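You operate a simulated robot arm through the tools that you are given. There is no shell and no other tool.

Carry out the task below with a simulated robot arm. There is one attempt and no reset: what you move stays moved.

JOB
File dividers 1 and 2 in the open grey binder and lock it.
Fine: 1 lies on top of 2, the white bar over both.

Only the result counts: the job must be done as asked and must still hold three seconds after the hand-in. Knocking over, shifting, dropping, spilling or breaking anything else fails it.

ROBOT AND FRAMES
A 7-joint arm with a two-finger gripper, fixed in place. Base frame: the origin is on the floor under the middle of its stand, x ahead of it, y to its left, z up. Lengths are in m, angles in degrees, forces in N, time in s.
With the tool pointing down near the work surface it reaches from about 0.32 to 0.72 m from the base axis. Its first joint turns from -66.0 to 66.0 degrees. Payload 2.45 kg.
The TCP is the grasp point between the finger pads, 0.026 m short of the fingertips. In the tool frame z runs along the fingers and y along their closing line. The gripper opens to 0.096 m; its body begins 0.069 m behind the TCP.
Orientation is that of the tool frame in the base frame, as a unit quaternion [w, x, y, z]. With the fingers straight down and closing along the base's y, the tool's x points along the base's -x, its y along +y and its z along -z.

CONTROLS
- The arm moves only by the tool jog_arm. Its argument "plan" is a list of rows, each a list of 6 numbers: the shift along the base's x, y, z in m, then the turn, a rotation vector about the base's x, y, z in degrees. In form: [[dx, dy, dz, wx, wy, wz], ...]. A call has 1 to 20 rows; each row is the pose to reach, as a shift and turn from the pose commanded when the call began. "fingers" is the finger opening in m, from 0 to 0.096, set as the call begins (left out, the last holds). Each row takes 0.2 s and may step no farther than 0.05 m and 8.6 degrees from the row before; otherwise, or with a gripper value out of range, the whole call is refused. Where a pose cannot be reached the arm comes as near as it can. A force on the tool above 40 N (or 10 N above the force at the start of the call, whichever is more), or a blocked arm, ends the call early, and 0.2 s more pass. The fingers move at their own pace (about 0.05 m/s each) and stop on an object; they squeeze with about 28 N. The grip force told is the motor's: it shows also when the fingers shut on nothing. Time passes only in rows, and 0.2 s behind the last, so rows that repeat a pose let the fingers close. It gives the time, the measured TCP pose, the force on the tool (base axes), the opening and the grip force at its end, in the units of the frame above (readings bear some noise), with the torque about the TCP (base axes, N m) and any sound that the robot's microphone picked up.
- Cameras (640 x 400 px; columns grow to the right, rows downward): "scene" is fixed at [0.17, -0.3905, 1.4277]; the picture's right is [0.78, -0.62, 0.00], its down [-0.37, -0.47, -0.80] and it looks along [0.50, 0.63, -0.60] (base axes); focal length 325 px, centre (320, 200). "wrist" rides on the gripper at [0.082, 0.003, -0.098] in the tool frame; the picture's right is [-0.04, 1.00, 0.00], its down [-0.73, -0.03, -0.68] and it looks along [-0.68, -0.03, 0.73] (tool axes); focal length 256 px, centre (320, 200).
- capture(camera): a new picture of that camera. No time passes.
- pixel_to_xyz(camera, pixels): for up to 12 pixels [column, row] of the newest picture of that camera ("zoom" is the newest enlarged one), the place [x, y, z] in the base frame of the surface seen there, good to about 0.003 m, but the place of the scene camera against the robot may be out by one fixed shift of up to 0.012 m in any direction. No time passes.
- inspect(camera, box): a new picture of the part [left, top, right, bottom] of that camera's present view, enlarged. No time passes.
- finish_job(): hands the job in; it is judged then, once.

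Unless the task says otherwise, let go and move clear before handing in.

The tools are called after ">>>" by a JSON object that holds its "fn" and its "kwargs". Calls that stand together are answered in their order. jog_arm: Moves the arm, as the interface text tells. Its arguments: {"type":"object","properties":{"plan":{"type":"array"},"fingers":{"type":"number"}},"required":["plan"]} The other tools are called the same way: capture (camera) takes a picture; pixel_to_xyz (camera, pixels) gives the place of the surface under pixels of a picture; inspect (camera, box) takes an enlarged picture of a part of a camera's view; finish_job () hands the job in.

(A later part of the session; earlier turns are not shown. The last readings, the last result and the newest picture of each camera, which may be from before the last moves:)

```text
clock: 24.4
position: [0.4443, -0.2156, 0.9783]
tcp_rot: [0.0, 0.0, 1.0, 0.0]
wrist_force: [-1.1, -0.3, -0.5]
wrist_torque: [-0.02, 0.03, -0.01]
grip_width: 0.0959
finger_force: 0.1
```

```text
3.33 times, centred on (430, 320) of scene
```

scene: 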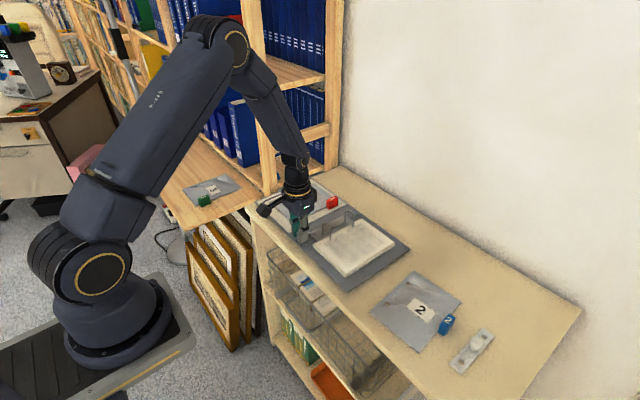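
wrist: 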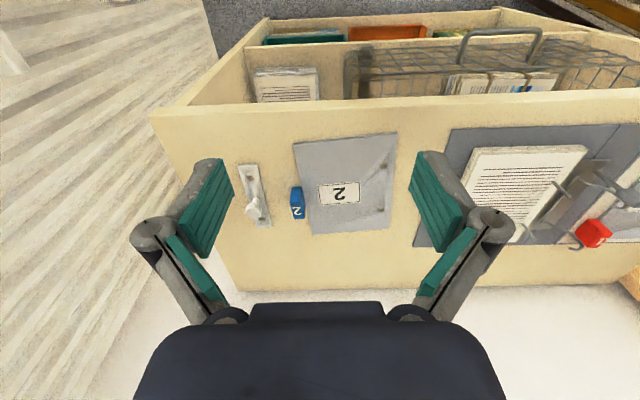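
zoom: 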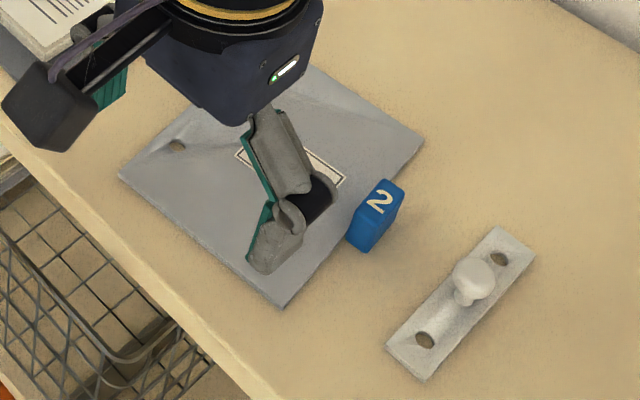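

Divider 2 is yawed about +5°, about 0.165 × 0.12 m, with holes at (0.556,-0.138) and (0.634,-0.132) and the tab centred at (0.606,-0.2525), top z 0.832. I'll go above the tab with matching yaw and a 35 mm opening.

>>> {"fn": "jog_arm", "kwargs": {"plan": [[0.04, -0.009, -0.015, 0, 0, 2], [0.08, -0.018, -0.03, 0, 0, 4], [0.12, -0.028, -0.045, 0, 0, 5], [0.16, -0.0365, -0.06, 0, 0, 5], [0.1617, -0.0369, -0.085, 0, 0, 5], [0.1617, -0.0369, -0.085, 0, 0, 5]], "fingers": 0.035}}

>>> {"fn": "capture", "kwargs": {"camera": "wrist"}}

>>> {"fn": "inspect", "kwargs": {"camera": "scene", "box": [360, 260, 500, 380]}}

```text
clock: 25.8
position: [0.6064, -0.2514, 0.8925]
tcp_rot: [0.0, -0.044, 0.999, 0.0]
wrist_force: [1.2, 0.0, 0.2]
wrist_torque: [-0.04, 0.0, -0.02]
grip_width: 0.035
finger_force: 0.1
```

```text
taken
```

wrist: 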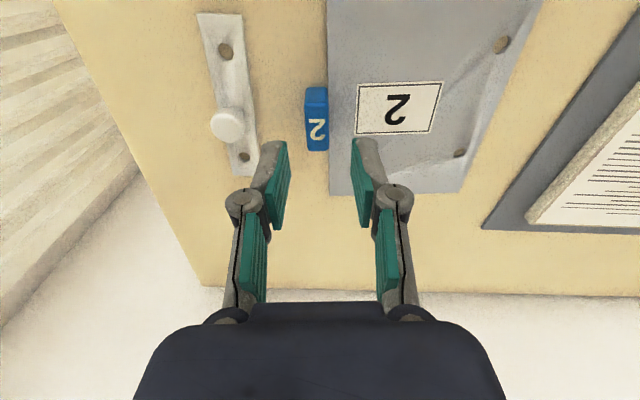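

```text
3.33 times, centred on (430, 320) of scene
```

zoom: 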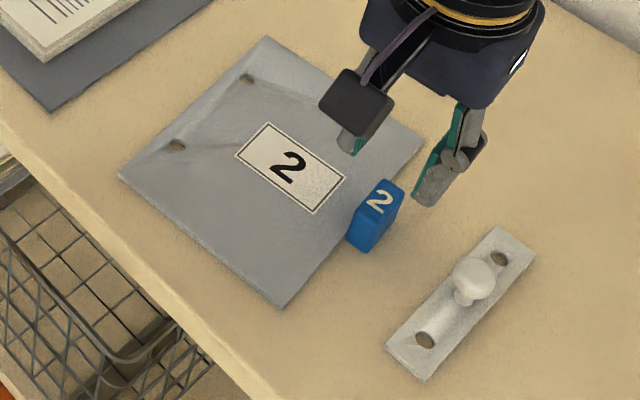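

This closer wrist view shows the tab at (317,118) between the finger columns, and both holes. I'll refine the tab and hole positions from here.

>>> {"fn": "inspect", "kwargs": {"camera": "wrist", "box": [295, 0, 535, 200]}}

>>> {"fn": "pixel_to_xyz", "kwargs": {"camera": "wrist", "pixels": [[502, 45], [499, 46], [505, 43], [460, 153], [457, 153], [463, 152], [490, 46], [515, 40], [450, 153], [470, 150], [330, 192], [460, 190]]}}

>>> {"fn": "pixel_to_xyz", "kwargs": {"camera": "wrist", "pixels": [[310, 105], [325, 105], [310, 120], [326, 120], [311, 147], [326, 146], [318, 125], [318, 148], [318, 108], [308, 130], [328, 130], [318, 140]]}}

```text
2.00 times, centred on (415, 100) of wrist
```

zoom: 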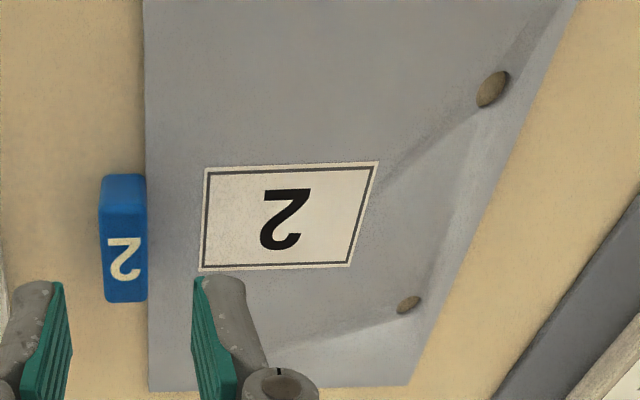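

```text
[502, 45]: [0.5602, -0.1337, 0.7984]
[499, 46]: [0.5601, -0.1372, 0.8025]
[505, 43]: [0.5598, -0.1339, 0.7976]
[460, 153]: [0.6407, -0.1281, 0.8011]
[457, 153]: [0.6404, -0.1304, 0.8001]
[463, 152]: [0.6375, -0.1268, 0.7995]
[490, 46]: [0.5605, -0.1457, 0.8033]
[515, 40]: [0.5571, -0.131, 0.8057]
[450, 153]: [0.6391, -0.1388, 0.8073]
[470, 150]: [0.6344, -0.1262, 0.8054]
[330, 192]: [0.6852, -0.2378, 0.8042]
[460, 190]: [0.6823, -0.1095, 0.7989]
```

```text
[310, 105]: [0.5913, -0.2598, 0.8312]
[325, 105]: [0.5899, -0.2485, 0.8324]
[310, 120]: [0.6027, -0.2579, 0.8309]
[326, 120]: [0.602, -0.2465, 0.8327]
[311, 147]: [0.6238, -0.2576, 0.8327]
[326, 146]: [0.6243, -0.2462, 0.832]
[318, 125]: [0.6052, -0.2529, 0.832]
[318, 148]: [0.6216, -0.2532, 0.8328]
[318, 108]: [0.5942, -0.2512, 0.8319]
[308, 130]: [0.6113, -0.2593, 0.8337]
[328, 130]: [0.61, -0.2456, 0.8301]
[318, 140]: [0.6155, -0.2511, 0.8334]
```

The readings agree: tab centre (0.607, -0.2525), hole midpoint (0.597, -0.135), tab about 13 mm thick. I'll lower so the fingertips stop a few millimetres above the sheet, then close.

>>> {"fn": "jog_arm", "kwargs": {"plan": [[0.0006, -0.0009, -0.03, 0, 0, 0], [0.0006, -0.0009, -0.05, 0, 0, 0], [0.0006, -0.0009, -0.0565, 0, 0, 0], [0.0006, -0.0009, -0.0565, 0, 0, 0]]}}

>>> {"fn": "capture", "kwargs": {"camera": "wrist"}}

>>> {"fn": "inspect", "kwargs": {"camera": "scene", "box": [400, 280, 500, 350]}}

```text
clock: 26.8
position: [0.606, -0.252, 0.8356]
tcp_rot: [0.0, -0.044, 0.999, 0.0]
wrist_force: [-0.3, -1.3, 0.1]
wrist_torque: [0.04, 0.03, 0.06]
grip_width: 0.035
finger_force: 0.0
```

```text
taken
```

wrist: 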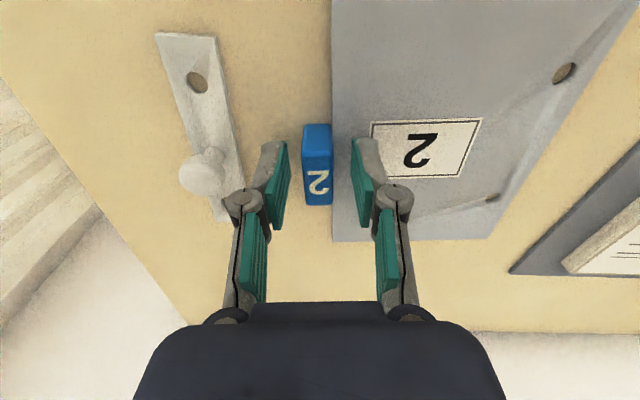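

```text
5.71 times, centred on (450, 315) of scene
```

zoom: 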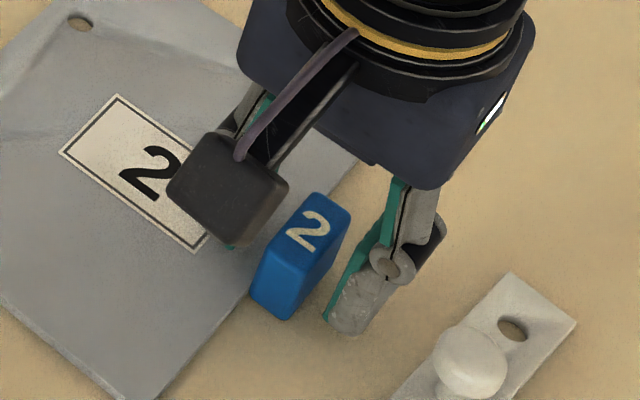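

The tab's top face is at rows 165–205, centred on the TCP's projected row (about 187). Closing on it now.

>>> {"fn": "jog_arm", "kwargs": {"plan": [[0, 0, 0, 0, 0, 0], [0, 0, 0, 0, 0, 0], [0, 0, 0, 0, 0, 0]], "fingers": 0.0}}

>>> {"fn": "capture", "kwargs": {"camera": "wrist"}}

```text
clock: 27.6
position: [0.6051, -0.2524, 0.8368]
tcp_rot: [0.0, -0.043, 0.999, 0.0]
wrist_force: [-0.5, -0.5, 0.2]
wrist_torque: [-0.02, -0.05, 0.0]
grip_width: 0.015
finger_force: 27.9
```

```text
taken
```

wrist: 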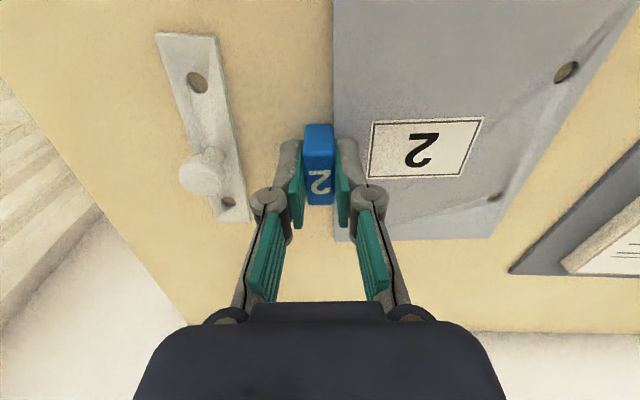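

The tab is gripped at 15 mm. I'll lift it straight up in steps and check the sheet.

>>> {"fn": "jog_arm", "kwargs": {"plan": [[0, 0, 0.01, 0, 0, 0], [0, 0, 0.025, 0, 0, 0], [0, 0, 0.045, 0, 0, 0], [0, 0, 0.07, 0, 0, 0], [0, 0, 0.08, 0, 0, 0], [0, 0, 0.08, 0, 0, 0]]}}

>>> {"fn": "capture", "kwargs": {"camera": "wrist"}}

>>> {"fn": "inspect", "kwargs": {"camera": "scene", "box": [340, 220, 520, 370]}}

```text
clock: 29.0
position: [0.6057, -0.2529, 0.9159]
tcp_rot: [0.001, -0.044, 0.999, -0.001]
wrist_force: [-0.1, 0.2, -1.0]
wrist_torque: [-0.02, 0.0, 0.0]
grip_width: 0.0151
finger_force: 27.8
```

```text
taken
```

wrist: 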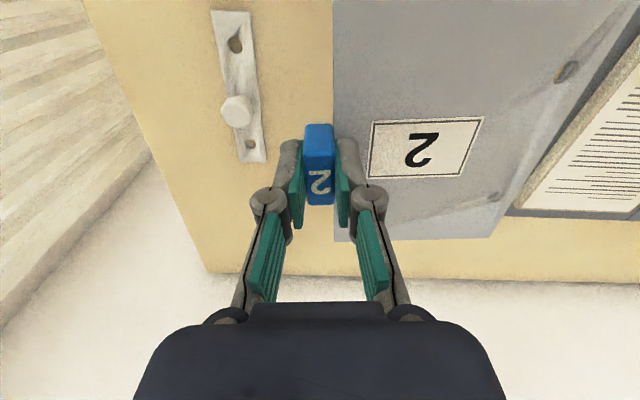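

```text
2.67 times, centred on (430, 295) of scene
```

zoom: 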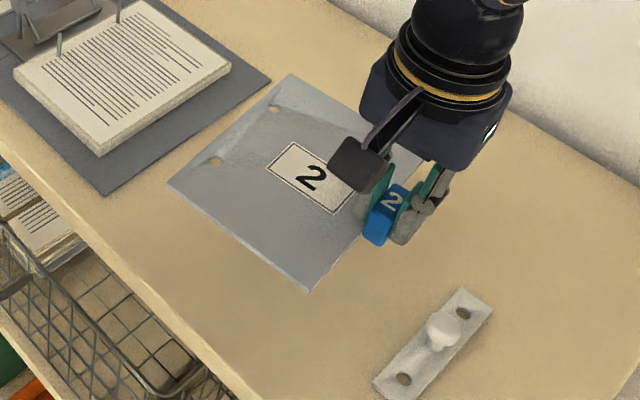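

The sheet hangs level (holes still at (567,71) and (495,197)). I'll measure the hole rims relative to the gripper now.

>>> {"fn": "inspect", "kwargs": {"camera": "wrist", "box": [460, 40, 620, 220]}}

>>> {"fn": "pixel_to_xyz", "kwargs": {"camera": "wrist", "pixels": [[567, 71], [567, 58], [553, 74], [580, 68], [565, 85], [494, 197], [485, 198], [503, 196], [494, 190], [494, 204], [494, 236], [338, 240]]}}

```text
2.22 times, centred on (540, 130) of wrist
```

zoom: 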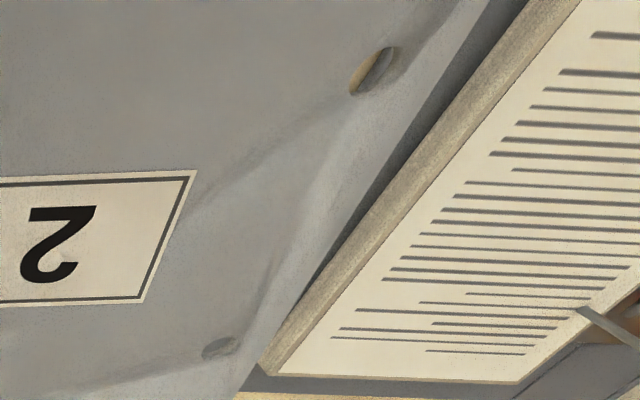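

```text
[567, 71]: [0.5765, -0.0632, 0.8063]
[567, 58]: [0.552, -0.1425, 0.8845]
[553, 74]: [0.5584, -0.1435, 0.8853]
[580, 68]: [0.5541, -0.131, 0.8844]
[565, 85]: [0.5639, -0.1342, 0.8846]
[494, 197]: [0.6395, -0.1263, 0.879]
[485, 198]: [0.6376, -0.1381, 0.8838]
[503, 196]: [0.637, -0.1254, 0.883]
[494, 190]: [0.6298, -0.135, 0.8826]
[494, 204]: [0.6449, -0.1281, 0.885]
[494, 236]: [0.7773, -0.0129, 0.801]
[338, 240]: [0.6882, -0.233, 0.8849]
```

The lifted holes are at (0.557,-0.138) and (0.637,-0.132), spacing 80 mm, so the hole midpoint is about 118.5 mm in +y from the TCP once aligned. I'll carry the divider over to the posts and straighten the yaw, staying above the post tops.

>>> {"fn": "jog_arm", "kwargs": {"plan": [[0.003, 0.035, 0, 0, 0, -1], [0.006, 0.075, 0, 0, 0, -2], [0.009, 0.115, 0, 0, 0, -3], [0.012, 0.155, 0, 0, 0, -4], [0.015, 0.19, 0, 0, 0, -4.8], [0.0163, 0.2164, 0, 0, 0, -4.8], [0.0163, 0.2164, -0.012, 0, 0, -4.8], [0.0163, 0.2164, -0.012, 0, 0, -4.8]]}}

>>> {"fn": "capture", "kwargs": {"camera": "wrist"}}

>>> {"fn": "inspect", "kwargs": {"camera": "wrist", "box": [460, 40, 620, 220]}}

>>> {"fn": "inspect", "kwargs": {"camera": "scene", "box": [280, 180, 420, 280]}}

```text
clock: 30.8
position: [0.6204, -0.0371, 0.9037]
tcp_rot: [0.0, -0.001, 1.0, 0.0]
wrist_force: [-0.4, 0.4, -0.7]
wrist_torque: [-0.02, 0.0, 0.0]
grip_width: 0.0149
finger_force: 28.2
```

```text
taken
```

wrist: 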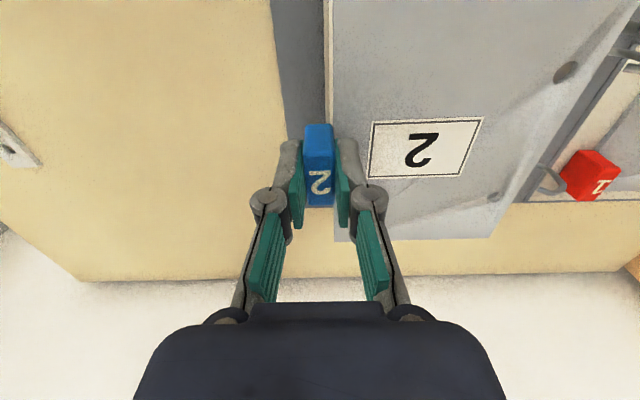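

```text
2.22 times, centred on (540, 130) of wrist
```

zoom: 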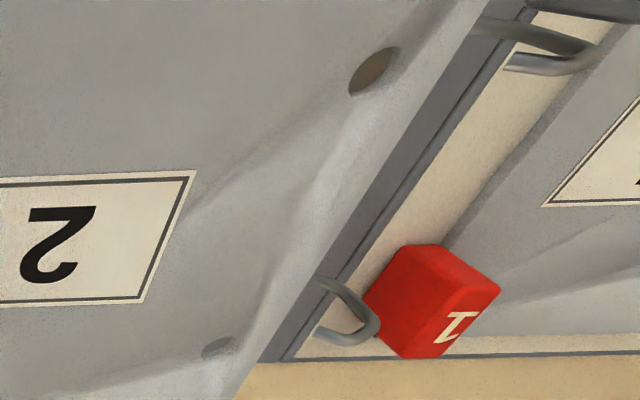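

```text
4.00 times, centred on (350, 230) of scene
```

zoom: 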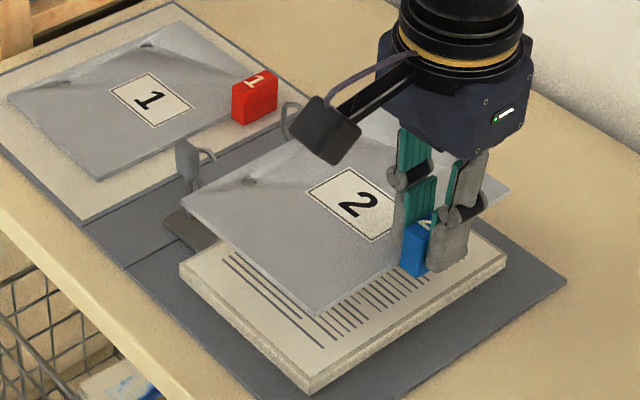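

The divider is over the paper with the holes near (566,71) and (494,197) in the wrist view, but the posts can't be seen through them yet. I'll lower until the sheet is just above the post tops.

>>> {"fn": "jog_arm", "kwargs": {"plan": [[0, 0, -0.007, 0, 0, 0], [0, 0, -0.014, 0, 0, 0], [0, 0, -0.014, 0, 0, 0]]}}

>>> {"fn": "capture", "kwargs": {"camera": "wrist"}}

>>> {"fn": "inspect", "kwargs": {"camera": "wrist", "box": [470, 40, 610, 220]}}

>>> {"fn": "inspect", "kwargs": {"camera": "scene", "box": [300, 200, 380, 250]}}

```text
clock: 31.6
position: [0.6209, -0.0378, 0.8894]
tcp_rot: [0.0, -0.002, 1.0, 0.0]
wrist_force: [0.6, -0.5, -1.2]
wrist_torque: [-0.02, 0.02, 0.0]
grip_width: 0.0152
finger_force: 27.8
```

```text
taken
```

wrist: 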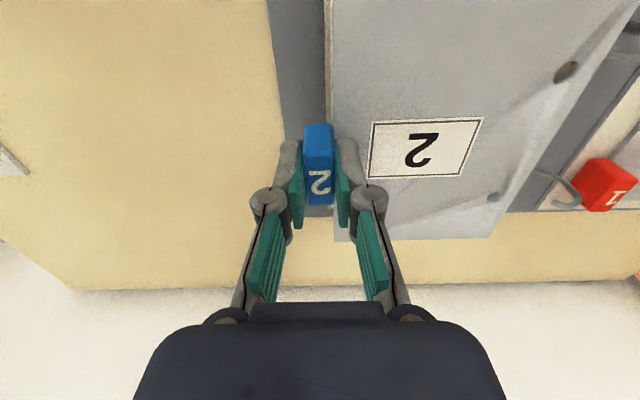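

```text
2.22 times, centred on (540, 130) of wrist
```

zoom: 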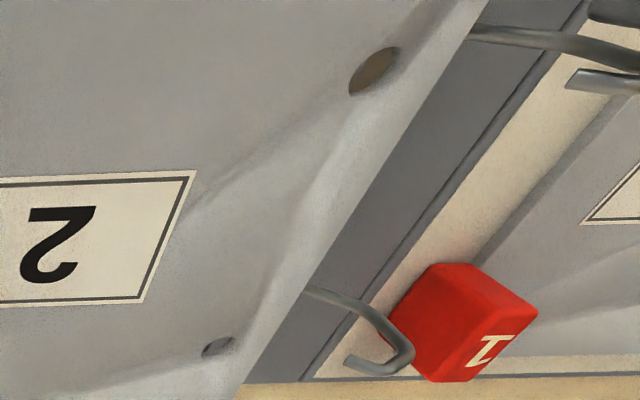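

```text
8.00 times, centred on (340, 225) of scene
```

zoom: 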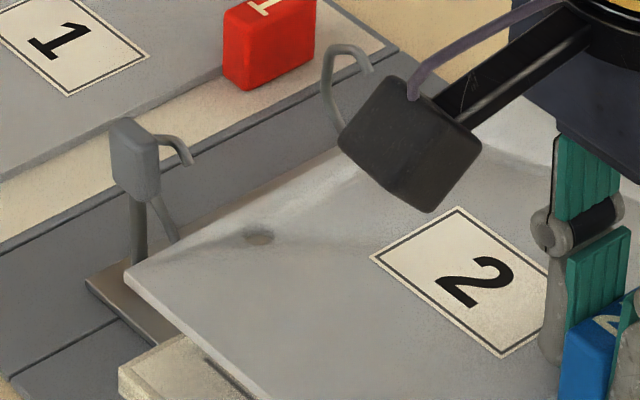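

I can't see the posts through the holes yet, so I'll measure the hole rims at this pose with the wrist camera and compare with the post coordinates.

>>> {"fn": "pixel_to_xyz", "kwargs": {"camera": "wrist", "pixels": [[567, 58], [553, 75], [580, 68], [565, 85], [558, 66], [573, 76], [485, 198], [503, 196], [494, 190], [494, 204], [488, 203], [500, 191]]}}

>>> {"fn": "pixel_to_xyz", "kwargs": {"camera": "wrist", "pixels": [[566, 71], [563, 74], [569, 68], [495, 197], [492, 198], [497, 196], [567, 57], [552, 76], [582, 67], [484, 199], [505, 195], [340, 239]]}}

```text
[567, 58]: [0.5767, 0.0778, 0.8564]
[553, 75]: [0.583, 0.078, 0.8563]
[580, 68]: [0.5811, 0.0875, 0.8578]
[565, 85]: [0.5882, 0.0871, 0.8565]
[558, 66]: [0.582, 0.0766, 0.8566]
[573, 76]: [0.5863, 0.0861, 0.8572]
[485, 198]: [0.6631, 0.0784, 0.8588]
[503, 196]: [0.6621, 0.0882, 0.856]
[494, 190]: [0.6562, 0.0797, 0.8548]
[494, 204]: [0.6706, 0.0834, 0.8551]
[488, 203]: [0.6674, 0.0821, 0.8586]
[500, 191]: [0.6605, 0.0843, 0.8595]
```

```text
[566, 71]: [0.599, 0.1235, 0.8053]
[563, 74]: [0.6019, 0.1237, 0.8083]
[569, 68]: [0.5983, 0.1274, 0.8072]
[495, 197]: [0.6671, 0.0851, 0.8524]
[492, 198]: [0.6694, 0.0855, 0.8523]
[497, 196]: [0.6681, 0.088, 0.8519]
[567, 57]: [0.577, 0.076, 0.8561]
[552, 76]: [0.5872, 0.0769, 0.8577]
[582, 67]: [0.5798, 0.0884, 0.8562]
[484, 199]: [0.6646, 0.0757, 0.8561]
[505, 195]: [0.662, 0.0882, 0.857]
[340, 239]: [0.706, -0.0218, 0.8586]
```

The hole rims average (0.583, 0.082) and (0.663, 0.083), matching the posts within a millimetre. I'll lower slowly and watch the force.

>>> {"fn": "jog_arm", "kwargs": {"plan": [[0.0003, 0, -0.003, 0, 0, 0], [0.0003, 0, -0.006, 0, 0, 0], [0.0003, 0, -0.009, 0, 0, 0], [0.0003, 0, -0.012, 0, 0, 0], [0.0003, 0, -0.012, 0, 0, 0]]}}

>>> {"fn": "capture", "kwargs": {"camera": "wrist"}}

>>> {"fn": "inspect", "kwargs": {"camera": "wrist", "box": [470, 40, 610, 220]}}

>>> {"fn": "inspect", "kwargs": {"camera": "scene", "box": [300, 200, 380, 250]}}

```text
clock: 32.8
position: [0.622, -0.037, 0.8779]
tcp_rot: [0.0, -0.002, 1.0, 0.0]
wrist_force: [-0.5, 0.2, -1.0]
wrist_torque: [-0.04, 0.02, -0.02]
grip_width: 0.0149
finger_force: 28.6
```

```text
taken
```

wrist: 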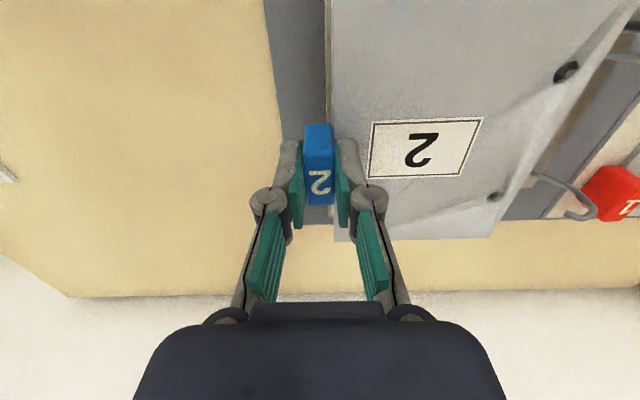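

```text
2.22 times, centred on (540, 130) of wrist
```

zoom: 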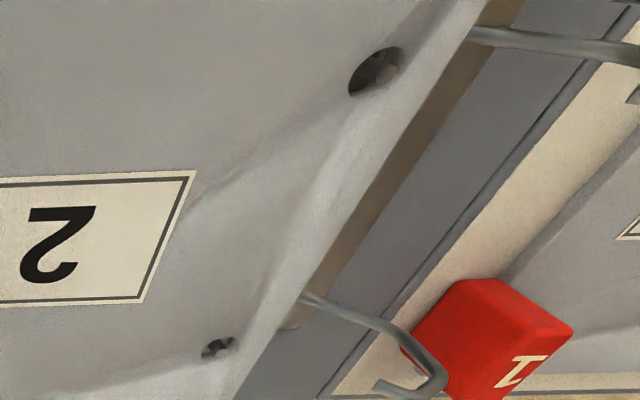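

```text
8.00 times, centred on (340, 225) of scene
```

zoom: 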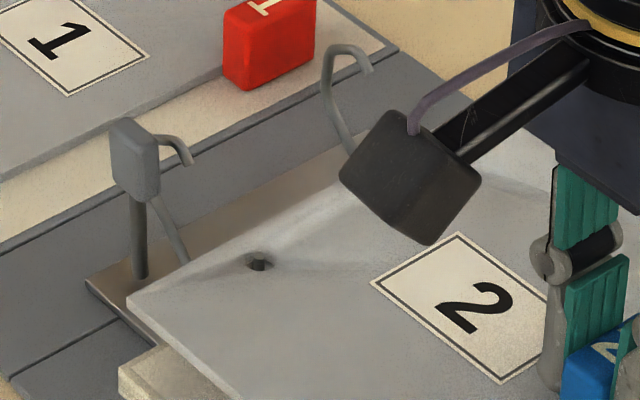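

Both post ends now show inside the holes ((383,68) and (218,350) in the wrist zoom) with no added force. I'll keep lowering toward the paper.

>>> {"fn": "jog_arm", "kwargs": {"plan": [[0, 0, -0.004, 0, 0, 0], [0, 0, -0.008, 0, 0, 0], [0, 0, -0.012, 0, 0, 0], [0, 0, -0.016, 0, 0, 0], [0, 0, -0.02, 0, 0, 0], [0, 0, -0.02, 0, 0, 0]]}}

>>> {"fn": "inspect", "kwargs": {"camera": "wrist", "box": [470, 40, 610, 220]}}

>>> {"fn": "inspect", "kwargs": {"camera": "scene", "box": [300, 200, 400, 280]}}

```text
clock: 34.2
position: [0.6224, -0.0371, 0.8571]
tcp_rot: [0.0, -0.001, 1.0, -0.001]
wrist_force: [0.1, -0.1, -0.1]
wrist_torque: [0.0, 0.01, 0.0]
grip_width: 0.0152
finger_force: 28.0
```

```text
2.22 times, centred on (540, 130) of wrist
```

zoom: 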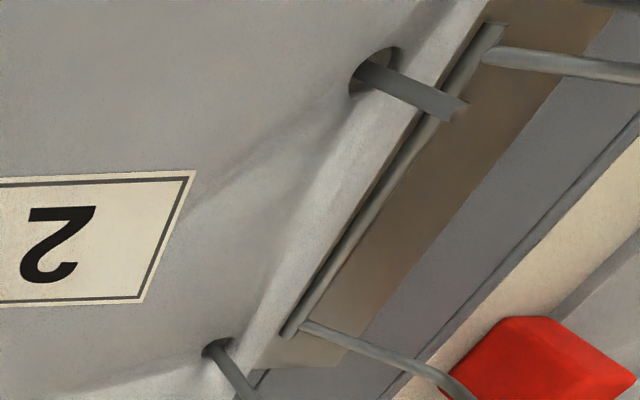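

```text
5.00 times, centred on (350, 240) of scene
```

zoom: 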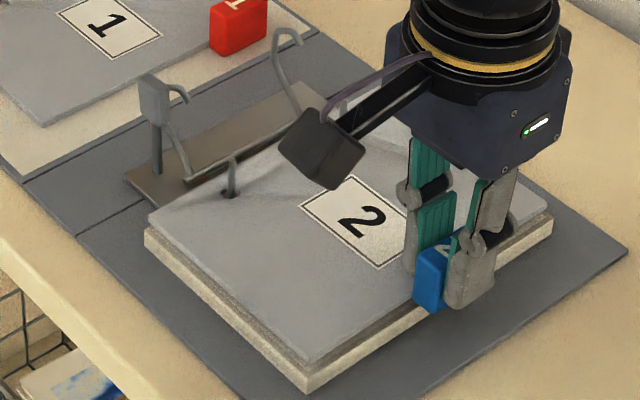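

Both posts now pass through the holes. I'll lower the last 4–5 mm onto the paper.

>>> {"fn": "jog_arm", "kwargs": {"plan": [[0, 0, -0.002, 0, 0, 0], [0, 0, -0.0035, 0, 0, 0], [0, 0, -0.0045, 0, 0, 0], [0, 0, -0.0045, 0, 0, 0]]}}

>>> {"fn": "inspect", "kwargs": {"camera": "scene", "box": [300, 200, 400, 280]}}

```text
clock: 35.2
position: [0.623, -0.0375, 0.8536]
tcp_rot: [0.0, -0.002, 1.0, 0.0]
wrist_force: [0.4, -0.2, -0.7]
wrist_torque: [-0.06, 0.0, -0.01]
grip_width: 0.0152
finger_force: 28.3
```

```text
5.00 times, centred on (350, 240) of scene
```

zoom: 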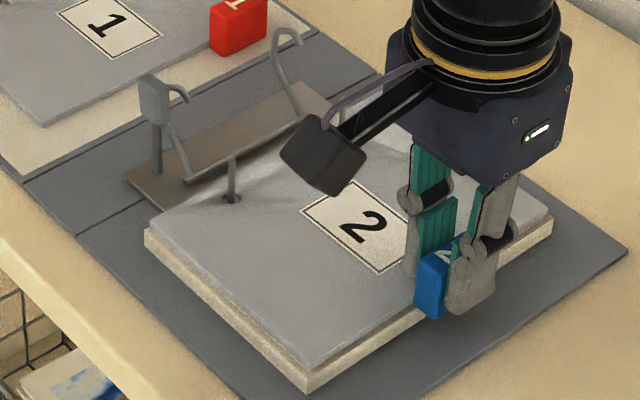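

It still shows no contact force. I'll go down another 1.5 mm and then release.

>>> {"fn": "jog_arm", "kwargs": {"plan": [[0, 0, -0.001, 0, 0, 0], [0, 0, -0.002, 0, 0, 0], [0, 0, -0.002, 0, 0, 0]]}}

>>> {"fn": "jog_arm", "kwargs": {"plan": [[0, 0, 0, 0, 0, 0], [0, 0, 0, 0, 0, 0], [0, 0, 0, 0, 0, 0]], "fingers": 0.035}}

>>> {"fn": "capture", "kwargs": {"camera": "wrist"}}

>>> {"fn": "inspect", "kwargs": {"camera": "scene", "box": [300, 200, 400, 280]}}

```text
clock: 36.0
position: [0.6223, -0.0378, 0.8528]
tcp_rot: [0.0, -0.001, 1.0, 0.0]
wrist_force: [-5.6, -3.1, 19.5]
wrist_torque: [-0.01, 0.2, 0.03]
grip_width: 0.0155
finger_force: 28.2
```

```text
clock: 36.8
position: [0.6219, -0.0368, 0.8498]
tcp_rot: [0.0, -0.001, 1.0, 0.0]
wrist_force: [0.1, -0.9, 0.8]
wrist_torque: [-0.03, 0.04, 0.0]
grip_width: 0.0351
finger_force: 0.1
```

```text
taken
```

wrist: 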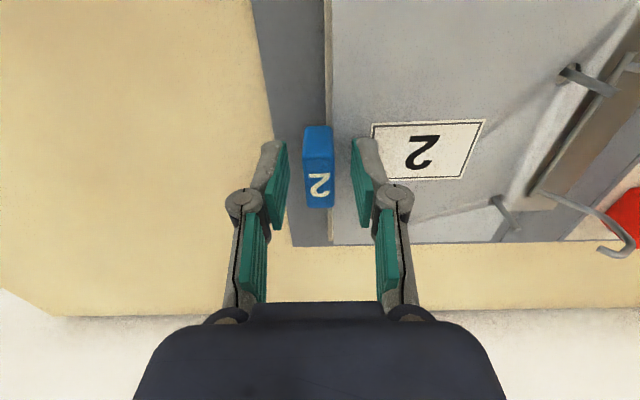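

```text
5.00 times, centred on (350, 240) of scene
```

zoom: 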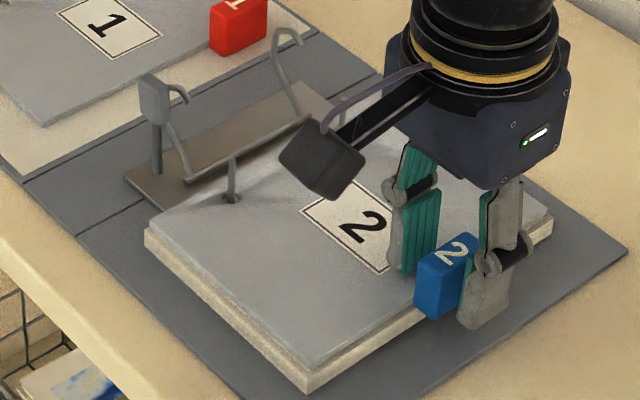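

Contact reached 19.5 N, and after release divider 2 lies on the paper with both posts through it. I'll rise and move to view divider 1.

>>> {"fn": "jog_arm", "kwargs": {"plan": [[0, 0, 0.04, 0, 0, 0], [0, 0, 0.085, 0, 0, 0], [-0.03, 0.02, 0.12, 0, 0, 0], [-0.06, 0.055, 0.13, 0, 0, 0], [-0.09, 0.095, 0.13, 0, 0, 0], [-0.12, 0.135, 0.13, 0, 0, 0], [-0.15, 0.175, 0.13, 0, 0, 0], [-0.17, 0.215, 0.13, 0, 0, 0], [-0.18, 0.255, 0.13, 0, 0, 0], [-0.18, 0.285, 0.13, 0, 0, 0], [-0.18, 0.285, 0.13, 0, 0, 0]], "fingers": 0.035}}

>>> {"fn": "capture", "kwargs": {"camera": "wrist"}}

>>> {"fn": "capture", "kwargs": {"camera": "scene"}}

```text
refused: row 3 steps farther than a row can; nothing moved
```

```text
taken
```

wrist: 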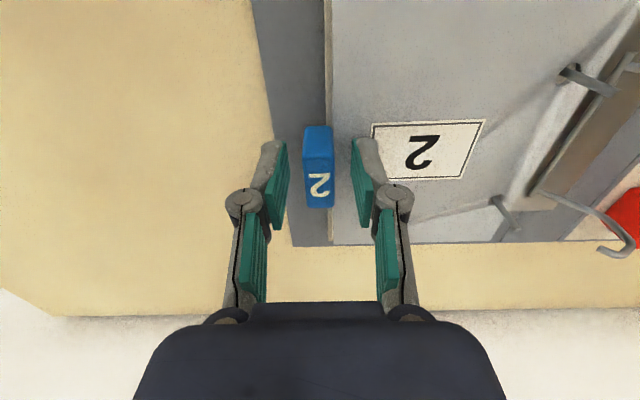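

```text
taken
```

scene: 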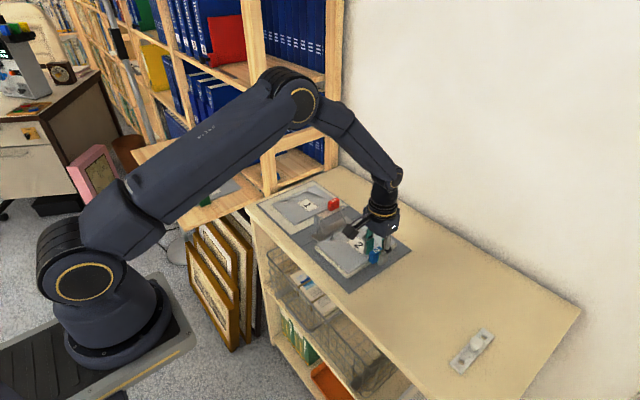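

The third row was slightly too long a step, so nothing moved. I'll check where the wooden shelf is and retry with shorter steps.

>>> {"fn": "pixel_to_xyz", "kwargs": {"camera": "scene", "pixels": [[252, 60], [265, 170], [270, 20], [230, 70], [325, 70], [295, 140], [262, 150], [258, 110], [334, 203], [305, 205], [323, 145], [285, 160]]}}

>>> {"fn": "jog_arm", "kwargs": {"plan": [[0, 0, 0.04, 0, 0, 0], [0, 0, 0.085, 0, 0, 0], [-0.02, 0.015, 0.12, 0, 0, 0], [-0.05, 0.05, 0.13, 0, 0, 0], [-0.08, 0.085, 0.13, 0, 0, 0], [-0.11, 0.12, 0.13, 0, 0, 0], [-0.14, 0.155, 0.13, 0, 0, 0], [-0.16, 0.195, 0.13, 0, 0, 0], [-0.17, 0.235, 0.13, 0, 0, 0], [-0.17, 0.235, 0.13, 0, 0, 0]], "fingers": 0.035}}

>>> {"fn": "capture", "kwargs": {"camera": "wrist"}}

>>> {"fn": "capture", "kwargs": {"camera": "scene"}}

```text
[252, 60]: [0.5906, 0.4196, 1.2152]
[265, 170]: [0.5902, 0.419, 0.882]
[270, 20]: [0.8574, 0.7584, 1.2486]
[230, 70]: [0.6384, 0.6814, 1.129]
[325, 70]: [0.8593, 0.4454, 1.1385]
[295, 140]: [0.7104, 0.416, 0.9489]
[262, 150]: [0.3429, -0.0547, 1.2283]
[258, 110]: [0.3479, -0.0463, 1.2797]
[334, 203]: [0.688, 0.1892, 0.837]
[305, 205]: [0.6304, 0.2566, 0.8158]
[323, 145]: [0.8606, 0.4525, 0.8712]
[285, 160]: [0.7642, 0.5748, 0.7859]
```

```text
clock: 39.0
position: [0.4512, 0.1982, 0.98]
tcp_rot: [0.0, -0.002, 1.0, -0.001]
wrist_force: [1.3, -0.3, -0.2]
wrist_torque: [0.01, 0.0, 0.04]
grip_width: 0.0349
finger_force: 0.1
```

```text
taken
```

wrist: 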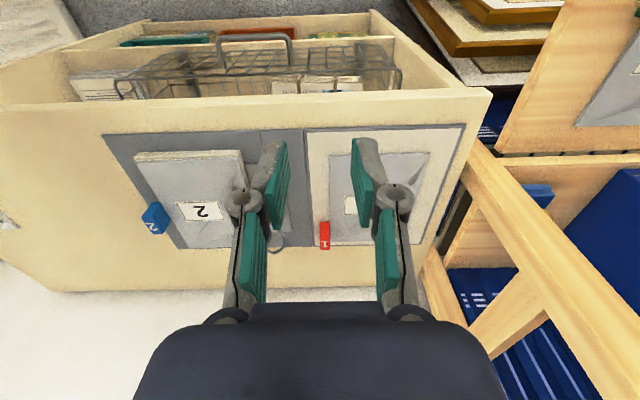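

```text
taken
```

scene: 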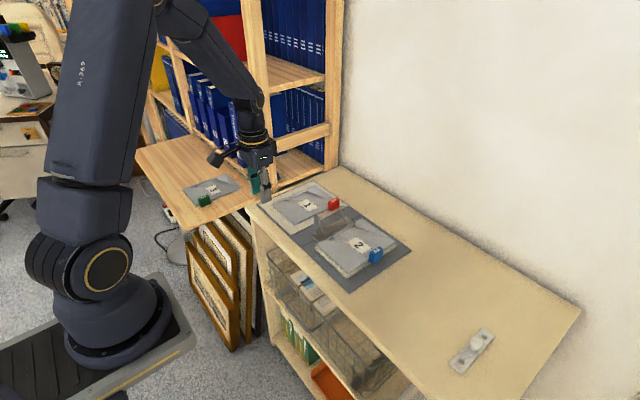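

Divider 2 lies on the stack. I'll open the fingers wide to see divider 1 between them and measure it.

>>> {"fn": "jog_arm", "kwargs": {"plan": [[0, 0.02, 0, 0, 0, 0], [0, 0.03, 0, 0, 0, 0], [0, 0.03, 0, 0, 0, 0], [0, 0.03, 0, 0, 0, 0]], "fingers": 0.096}}

>>> {"fn": "capture", "kwargs": {"camera": "wrist"}}

>>> {"fn": "inspect", "kwargs": {"camera": "wrist", "box": [275, 130, 425, 270]}}

```text
clock: 40.0
position: [0.4503, 0.2288, 0.9807]
tcp_rot: [0.0, -0.002, 1.0, 0.001]
wrist_force: [-0.3, -0.1, 0.7]
wrist_torque: [0.02, -0.04, -0.02]
grip_width: 0.0957
finger_force: 0.0
```

```text
taken
```

wrist: 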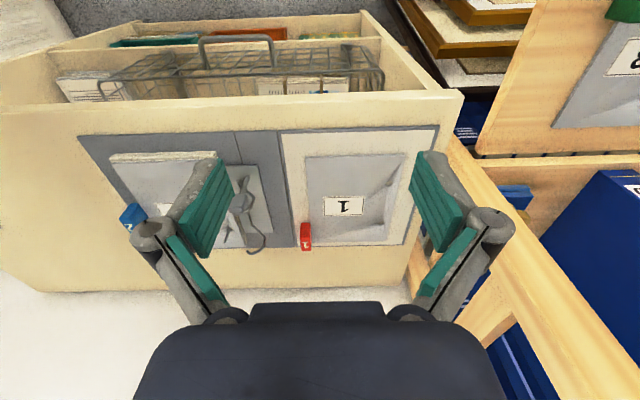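

```text
2.86 times, centred on (350, 200) of wrist
```

zoom: 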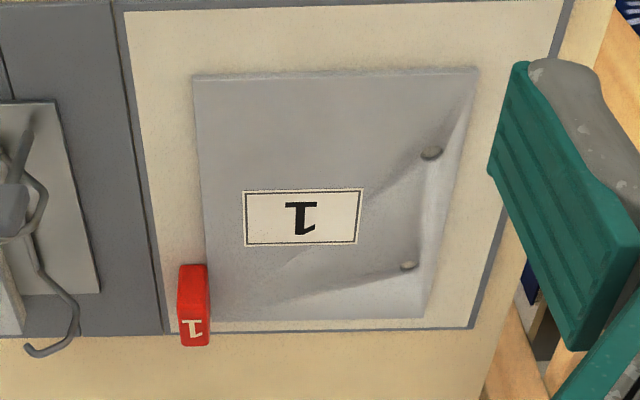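

Divider 1 spans (195,77)–(424,317) in the zoom, with holes at (431,152) and (407,265) and the red tab at (194,305) near its +x end. I'll measure these.

>>> {"fn": "pixel_to_xyz", "kwargs": {"camera": "zoom", "pixels": [[198, 80], [472, 72], [215, 316], [420, 313], [431, 153], [418, 158], [444, 147], [431, 143], [428, 163], [407, 265], [396, 267], [419, 263]]}}

>>> {"fn": "pixel_to_xyz", "kwargs": {"camera": "zoom", "pixels": [[184, 270], [202, 270], [183, 290], [205, 290], [184, 315], [206, 312], [186, 340], [207, 338], [194, 325], [194, 275], [182, 340], [195, 343]]}}

>>> {"fn": "inspect", "kwargs": {"camera": "scene", "box": [255, 175, 365, 255]}}

```text
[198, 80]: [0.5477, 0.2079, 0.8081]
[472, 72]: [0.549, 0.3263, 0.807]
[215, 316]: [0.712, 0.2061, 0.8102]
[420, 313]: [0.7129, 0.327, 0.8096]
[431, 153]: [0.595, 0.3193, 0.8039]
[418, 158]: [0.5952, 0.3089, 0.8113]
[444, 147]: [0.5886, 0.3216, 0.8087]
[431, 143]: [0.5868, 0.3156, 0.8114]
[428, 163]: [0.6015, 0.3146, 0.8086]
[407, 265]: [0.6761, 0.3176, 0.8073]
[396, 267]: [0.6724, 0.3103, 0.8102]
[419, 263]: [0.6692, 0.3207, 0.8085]
```

```text
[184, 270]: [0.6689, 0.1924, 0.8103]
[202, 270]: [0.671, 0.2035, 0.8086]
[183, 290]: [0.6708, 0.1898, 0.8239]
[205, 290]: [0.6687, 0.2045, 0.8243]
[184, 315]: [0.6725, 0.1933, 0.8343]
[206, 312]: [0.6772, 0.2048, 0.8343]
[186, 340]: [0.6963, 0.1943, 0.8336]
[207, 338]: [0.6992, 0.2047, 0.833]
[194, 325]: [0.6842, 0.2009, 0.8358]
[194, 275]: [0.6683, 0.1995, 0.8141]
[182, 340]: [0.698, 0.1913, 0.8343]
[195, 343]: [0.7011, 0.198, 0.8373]
```

```text
5.00 times, centred on (310, 215) of scene
```

zoom: 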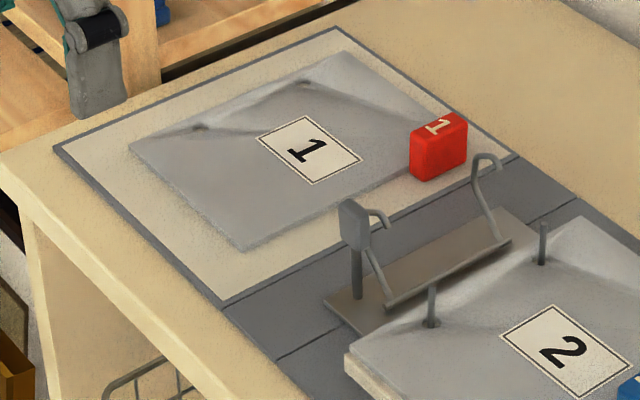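

Divider 1 is nearly straight (yaw about -0.3°), hole midpoint about (0.631, 0.3155), tab centre (0.685, 0.198), sheet top z 0.809. Before gripping, I'll check how divider 2's tab sits relative to the posts, since divider 1's edge must drop just beside it.

>>> {"fn": "inspect", "kwargs": {"camera": "scene", "box": [305, 200, 415, 280]}}

>>> {"fn": "inspect", "kwargs": {"camera": "scene", "box": [325, 205, 375, 245]}}

```text
5.00 times, centred on (360, 240) of scene
```

zoom: 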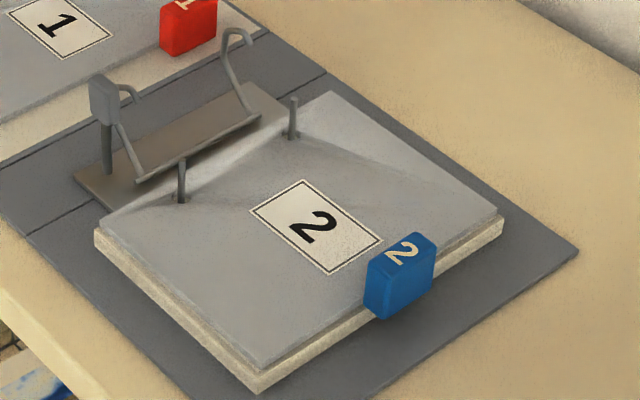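

```text
10.00 times, centred on (350, 225) of scene
```

zoom: 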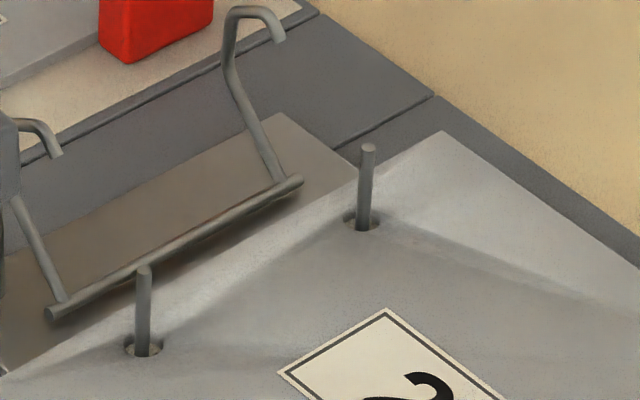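

The holes are about twice the post diameter and divider 2 sits centred. I'll now move above the red tab with a 30 mm opening.

>>> {"fn": "jog_arm", "kwargs": {"plan": [[0.045, -0.006, -0.005, 0, 0, 0], [0.09, -0.012, -0.01, 0, 0, 0], [0.135, -0.018, -0.015, 0, 0, 0], [0.18, -0.024, -0.02, 0, 0, 0], [0.225, -0.031, -0.03, 0, 0, 0], [0.2327, -0.031, -0.06, 0, 0, 0], [0.2327, -0.031, -0.08, 0, 0, 0], [0.2327, -0.031, -0.08, 0, 0, 0]], "fingers": 0.03}}

>>> {"fn": "capture", "kwargs": {"camera": "wrist"}}

>>> {"fn": "inspect", "kwargs": {"camera": "scene", "box": [255, 175, 365, 255]}}

```text
clock: 41.8
position: [0.6839, 0.1983, 0.9006]
tcp_rot: [0.0, -0.001, 1.0, 0.0]
wrist_force: [0.6, -0.1, 0.2]
wrist_torque: [-0.02, 0.0, 0.05]
grip_width: 0.0298
finger_force: 0.0
```

```text
taken
```

wrist: 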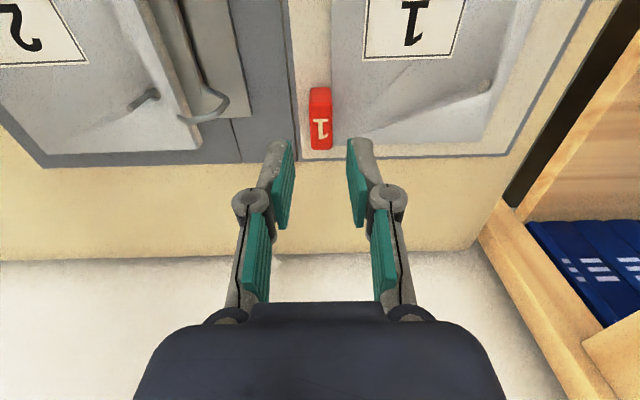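

```text
5.00 times, centred on (310, 215) of scene
```

zoom: 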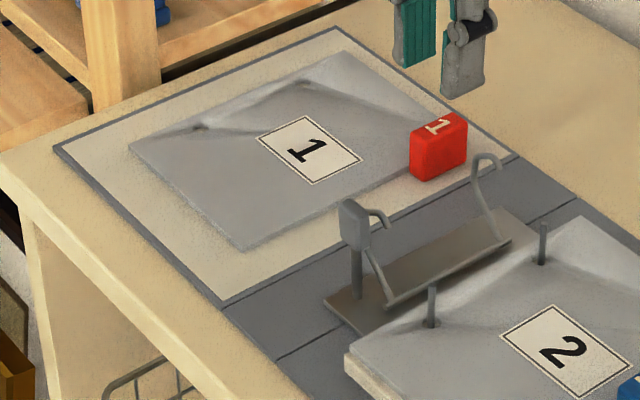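

From here the red tab's top face is around (321,133). I'll remeasure the tab and visible hole before descending.

>>> {"fn": "pixel_to_xyz", "kwargs": {"camera": "wrist", "pixels": [[314, 122], [328, 122], [313, 133], [330, 133], [313, 147], [331, 147], [321, 148], [321, 122], [485, 86], [475, 88], [494, 84], [340, 120]]}}

>>> {"fn": "pixel_to_xyz", "kwargs": {"camera": "wrist", "pixels": [[152, 95], [160, 92], [140, 103], [208, 110], [225, 95], [195, 122], [180, 50], [215, 90], [345, 150], [478, 147], [335, 60], [220, 115]]}}

```text
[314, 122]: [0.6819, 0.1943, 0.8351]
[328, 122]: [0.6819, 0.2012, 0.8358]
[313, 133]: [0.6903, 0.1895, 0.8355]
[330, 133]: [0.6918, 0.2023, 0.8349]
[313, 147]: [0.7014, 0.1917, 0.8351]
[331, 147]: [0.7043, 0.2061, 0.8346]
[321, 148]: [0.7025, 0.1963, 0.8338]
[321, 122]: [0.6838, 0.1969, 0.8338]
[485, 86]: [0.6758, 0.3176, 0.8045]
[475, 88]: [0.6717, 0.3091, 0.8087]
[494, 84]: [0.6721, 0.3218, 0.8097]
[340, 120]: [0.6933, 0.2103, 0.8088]
```

```text
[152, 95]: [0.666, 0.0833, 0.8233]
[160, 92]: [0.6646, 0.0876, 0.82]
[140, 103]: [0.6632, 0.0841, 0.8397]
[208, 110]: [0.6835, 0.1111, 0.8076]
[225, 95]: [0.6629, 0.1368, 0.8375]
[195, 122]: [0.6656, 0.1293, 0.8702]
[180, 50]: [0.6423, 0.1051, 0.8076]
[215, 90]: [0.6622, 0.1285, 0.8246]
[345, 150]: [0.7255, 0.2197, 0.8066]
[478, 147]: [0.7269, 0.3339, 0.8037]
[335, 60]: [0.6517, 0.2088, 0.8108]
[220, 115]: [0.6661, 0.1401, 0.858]
```

The red tab spans x 0.670–0.7045, y 0.190–0.206, top z 0.835; the arch's outermost point is y 0.140, clear of the fingers. I'll lower to z 0.840 and close.

>>> {"fn": "jog_arm", "kwargs": {"plan": [[0.0005, -0.0004, -0.03, 0, 0, 0], [0.0005, -0.0004, -0.05, 0, 0, 0], [0.0005, -0.0004, -0.06, 0, 0, 0], [0.0005, -0.0004, -0.06, 0, 0, 0]]}}

>>> {"fn": "capture", "kwargs": {"camera": "wrist"}}

>>> {"fn": "inspect", "kwargs": {"camera": "scene", "box": [295, 175, 375, 235]}}

```text
clock: 42.8
position: [0.6854, 0.1971, 0.8425]
tcp_rot: [0.0, -0.002, 1.0, 0.0]
wrist_force: [-0.2, -0.1, -0.8]
wrist_torque: [0.0, 0.0, -0.01]
grip_width: 0.0301
finger_force: 0.0
```

```text
taken
```

wrist: 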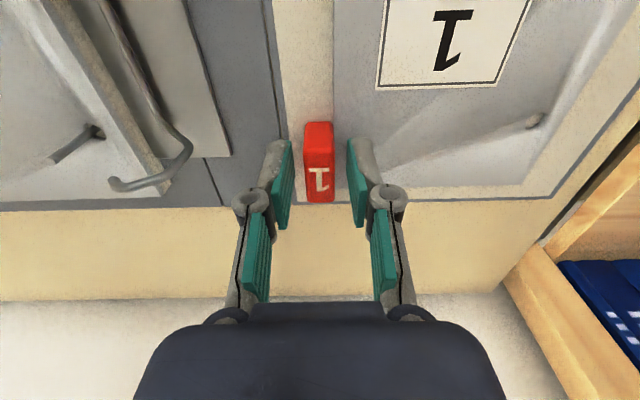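

```text
6.67 times, centred on (335, 205) of scene
```

zoom: 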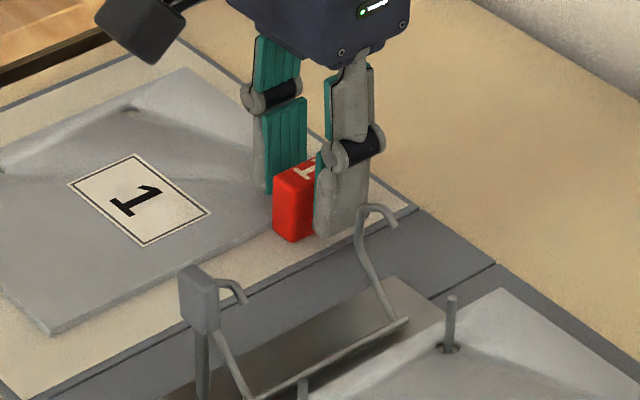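

The tab is centred between the pads at (318,165), and the fingers are clear of the arch. Closing now.

>>> {"fn": "jog_arm", "kwargs": {"plan": [[0, 0, 0, 0, 0, 0], [0, 0, 0, 0, 0, 0], [0, 0, 0, 0, 0, 0]], "fingers": 0.0}}

>>> {"fn": "capture", "kwargs": {"camera": "wrist"}}

```text
clock: 43.6
position: [0.6862, 0.1965, 0.8421]
tcp_rot: [0.0, -0.001, 1.0, -0.001]
wrist_force: [0.1, -0.7, -0.4]
wrist_torque: [-0.02, 0.01, 0.01]
grip_width: 0.015
finger_force: 28.0
```

```text
taken
```

wrist: 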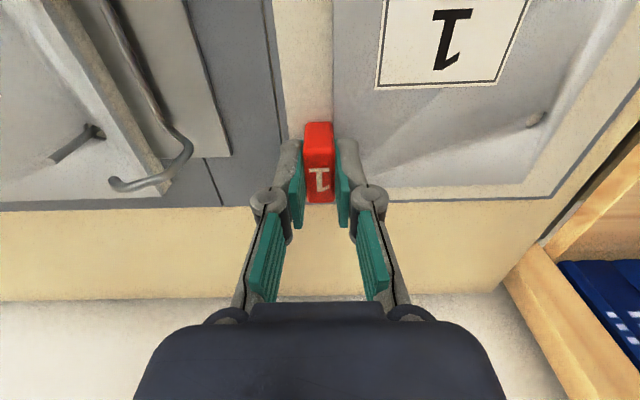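

Gripped at 15 mm. I'll lift straight up to about z 0.95 so the sheet will clear the lever and arches.

>>> {"fn": "jog_arm", "kwargs": {"plan": [[0, 0, 0.01, 0, 0, 0], [0, 0, 0.025, 0, 0, 0], [0, 0, 0.05, 0, 0, 0], [0, 0, 0.08, 0, 0, 0], [0, 0, 0.11, 0, 0, 0], [0, 0, 0.11, 0, 0, 0]]}}

>>> {"fn": "capture", "kwargs": {"camera": "wrist"}}

>>> {"fn": "inspect", "kwargs": {"camera": "scene", "box": [255, 155, 395, 265]}}

```text
clock: 45.0
position: [0.6868, 0.1967, 0.9516]
tcp_rot: [0.0, -0.001, 1.0, 0.001]
wrist_force: [-0.3, 0.1, -1.1]
wrist_torque: [-0.02, -0.05, -0.01]
grip_width: 0.0153
finger_force: 27.8
```

```text
taken
```

wrist: 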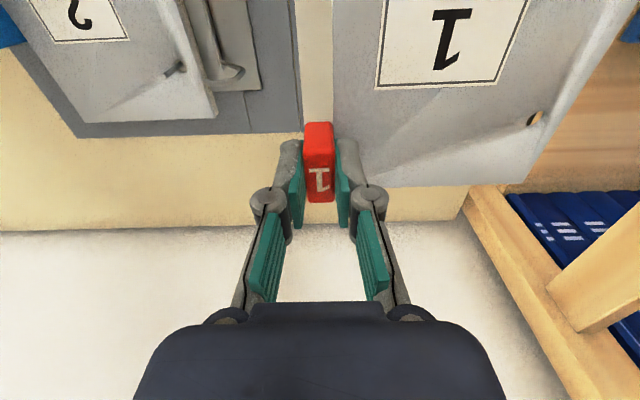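

```text
3.64 times, centred on (325, 210) of scene
```

zoom: 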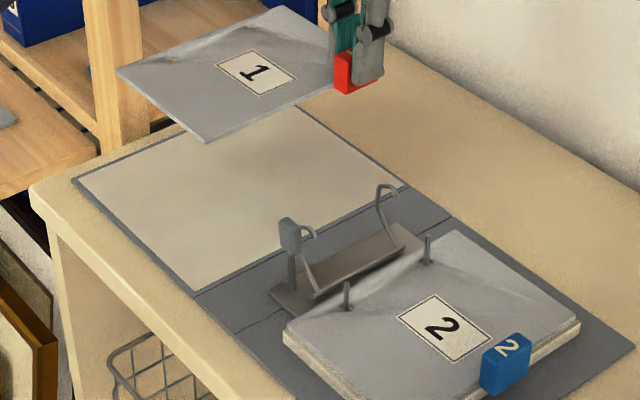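

The sheet is level and free. I'll measure the visible hole at (535,119) and the sheet edges relative to the gripper.

>>> {"fn": "inspect", "kwargs": {"camera": "wrist", "box": [470, 60, 630, 190]}}

>>> {"fn": "pixel_to_xyz", "kwargs": {"camera": "wrist", "pixels": [[525, 121], [545, 117], [535, 110], [535, 128], [528, 113], [542, 125], [337, 182], [520, 180], [337, 60], [338, 10], [400, 183], [470, 181]]}}

>>> {"fn": "pixel_to_xyz", "kwargs": {"camera": "scene", "pixels": [[290, 167], [302, 175]]}}

```text
3.08 times, centred on (550, 125) of wrist
```

zoom: 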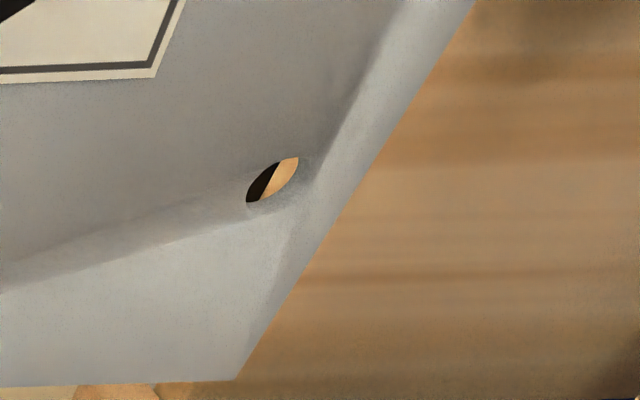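

```text
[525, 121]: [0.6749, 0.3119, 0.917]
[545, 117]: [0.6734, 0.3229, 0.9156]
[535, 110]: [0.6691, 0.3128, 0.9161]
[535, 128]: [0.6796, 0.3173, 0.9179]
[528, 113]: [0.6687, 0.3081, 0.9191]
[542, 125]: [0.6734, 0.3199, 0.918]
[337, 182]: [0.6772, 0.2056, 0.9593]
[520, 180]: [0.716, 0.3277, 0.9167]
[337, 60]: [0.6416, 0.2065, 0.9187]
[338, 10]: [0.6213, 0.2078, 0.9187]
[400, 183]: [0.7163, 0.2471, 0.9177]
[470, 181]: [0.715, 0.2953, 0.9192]
```

```text
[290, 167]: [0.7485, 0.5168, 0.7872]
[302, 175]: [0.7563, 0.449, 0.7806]
```

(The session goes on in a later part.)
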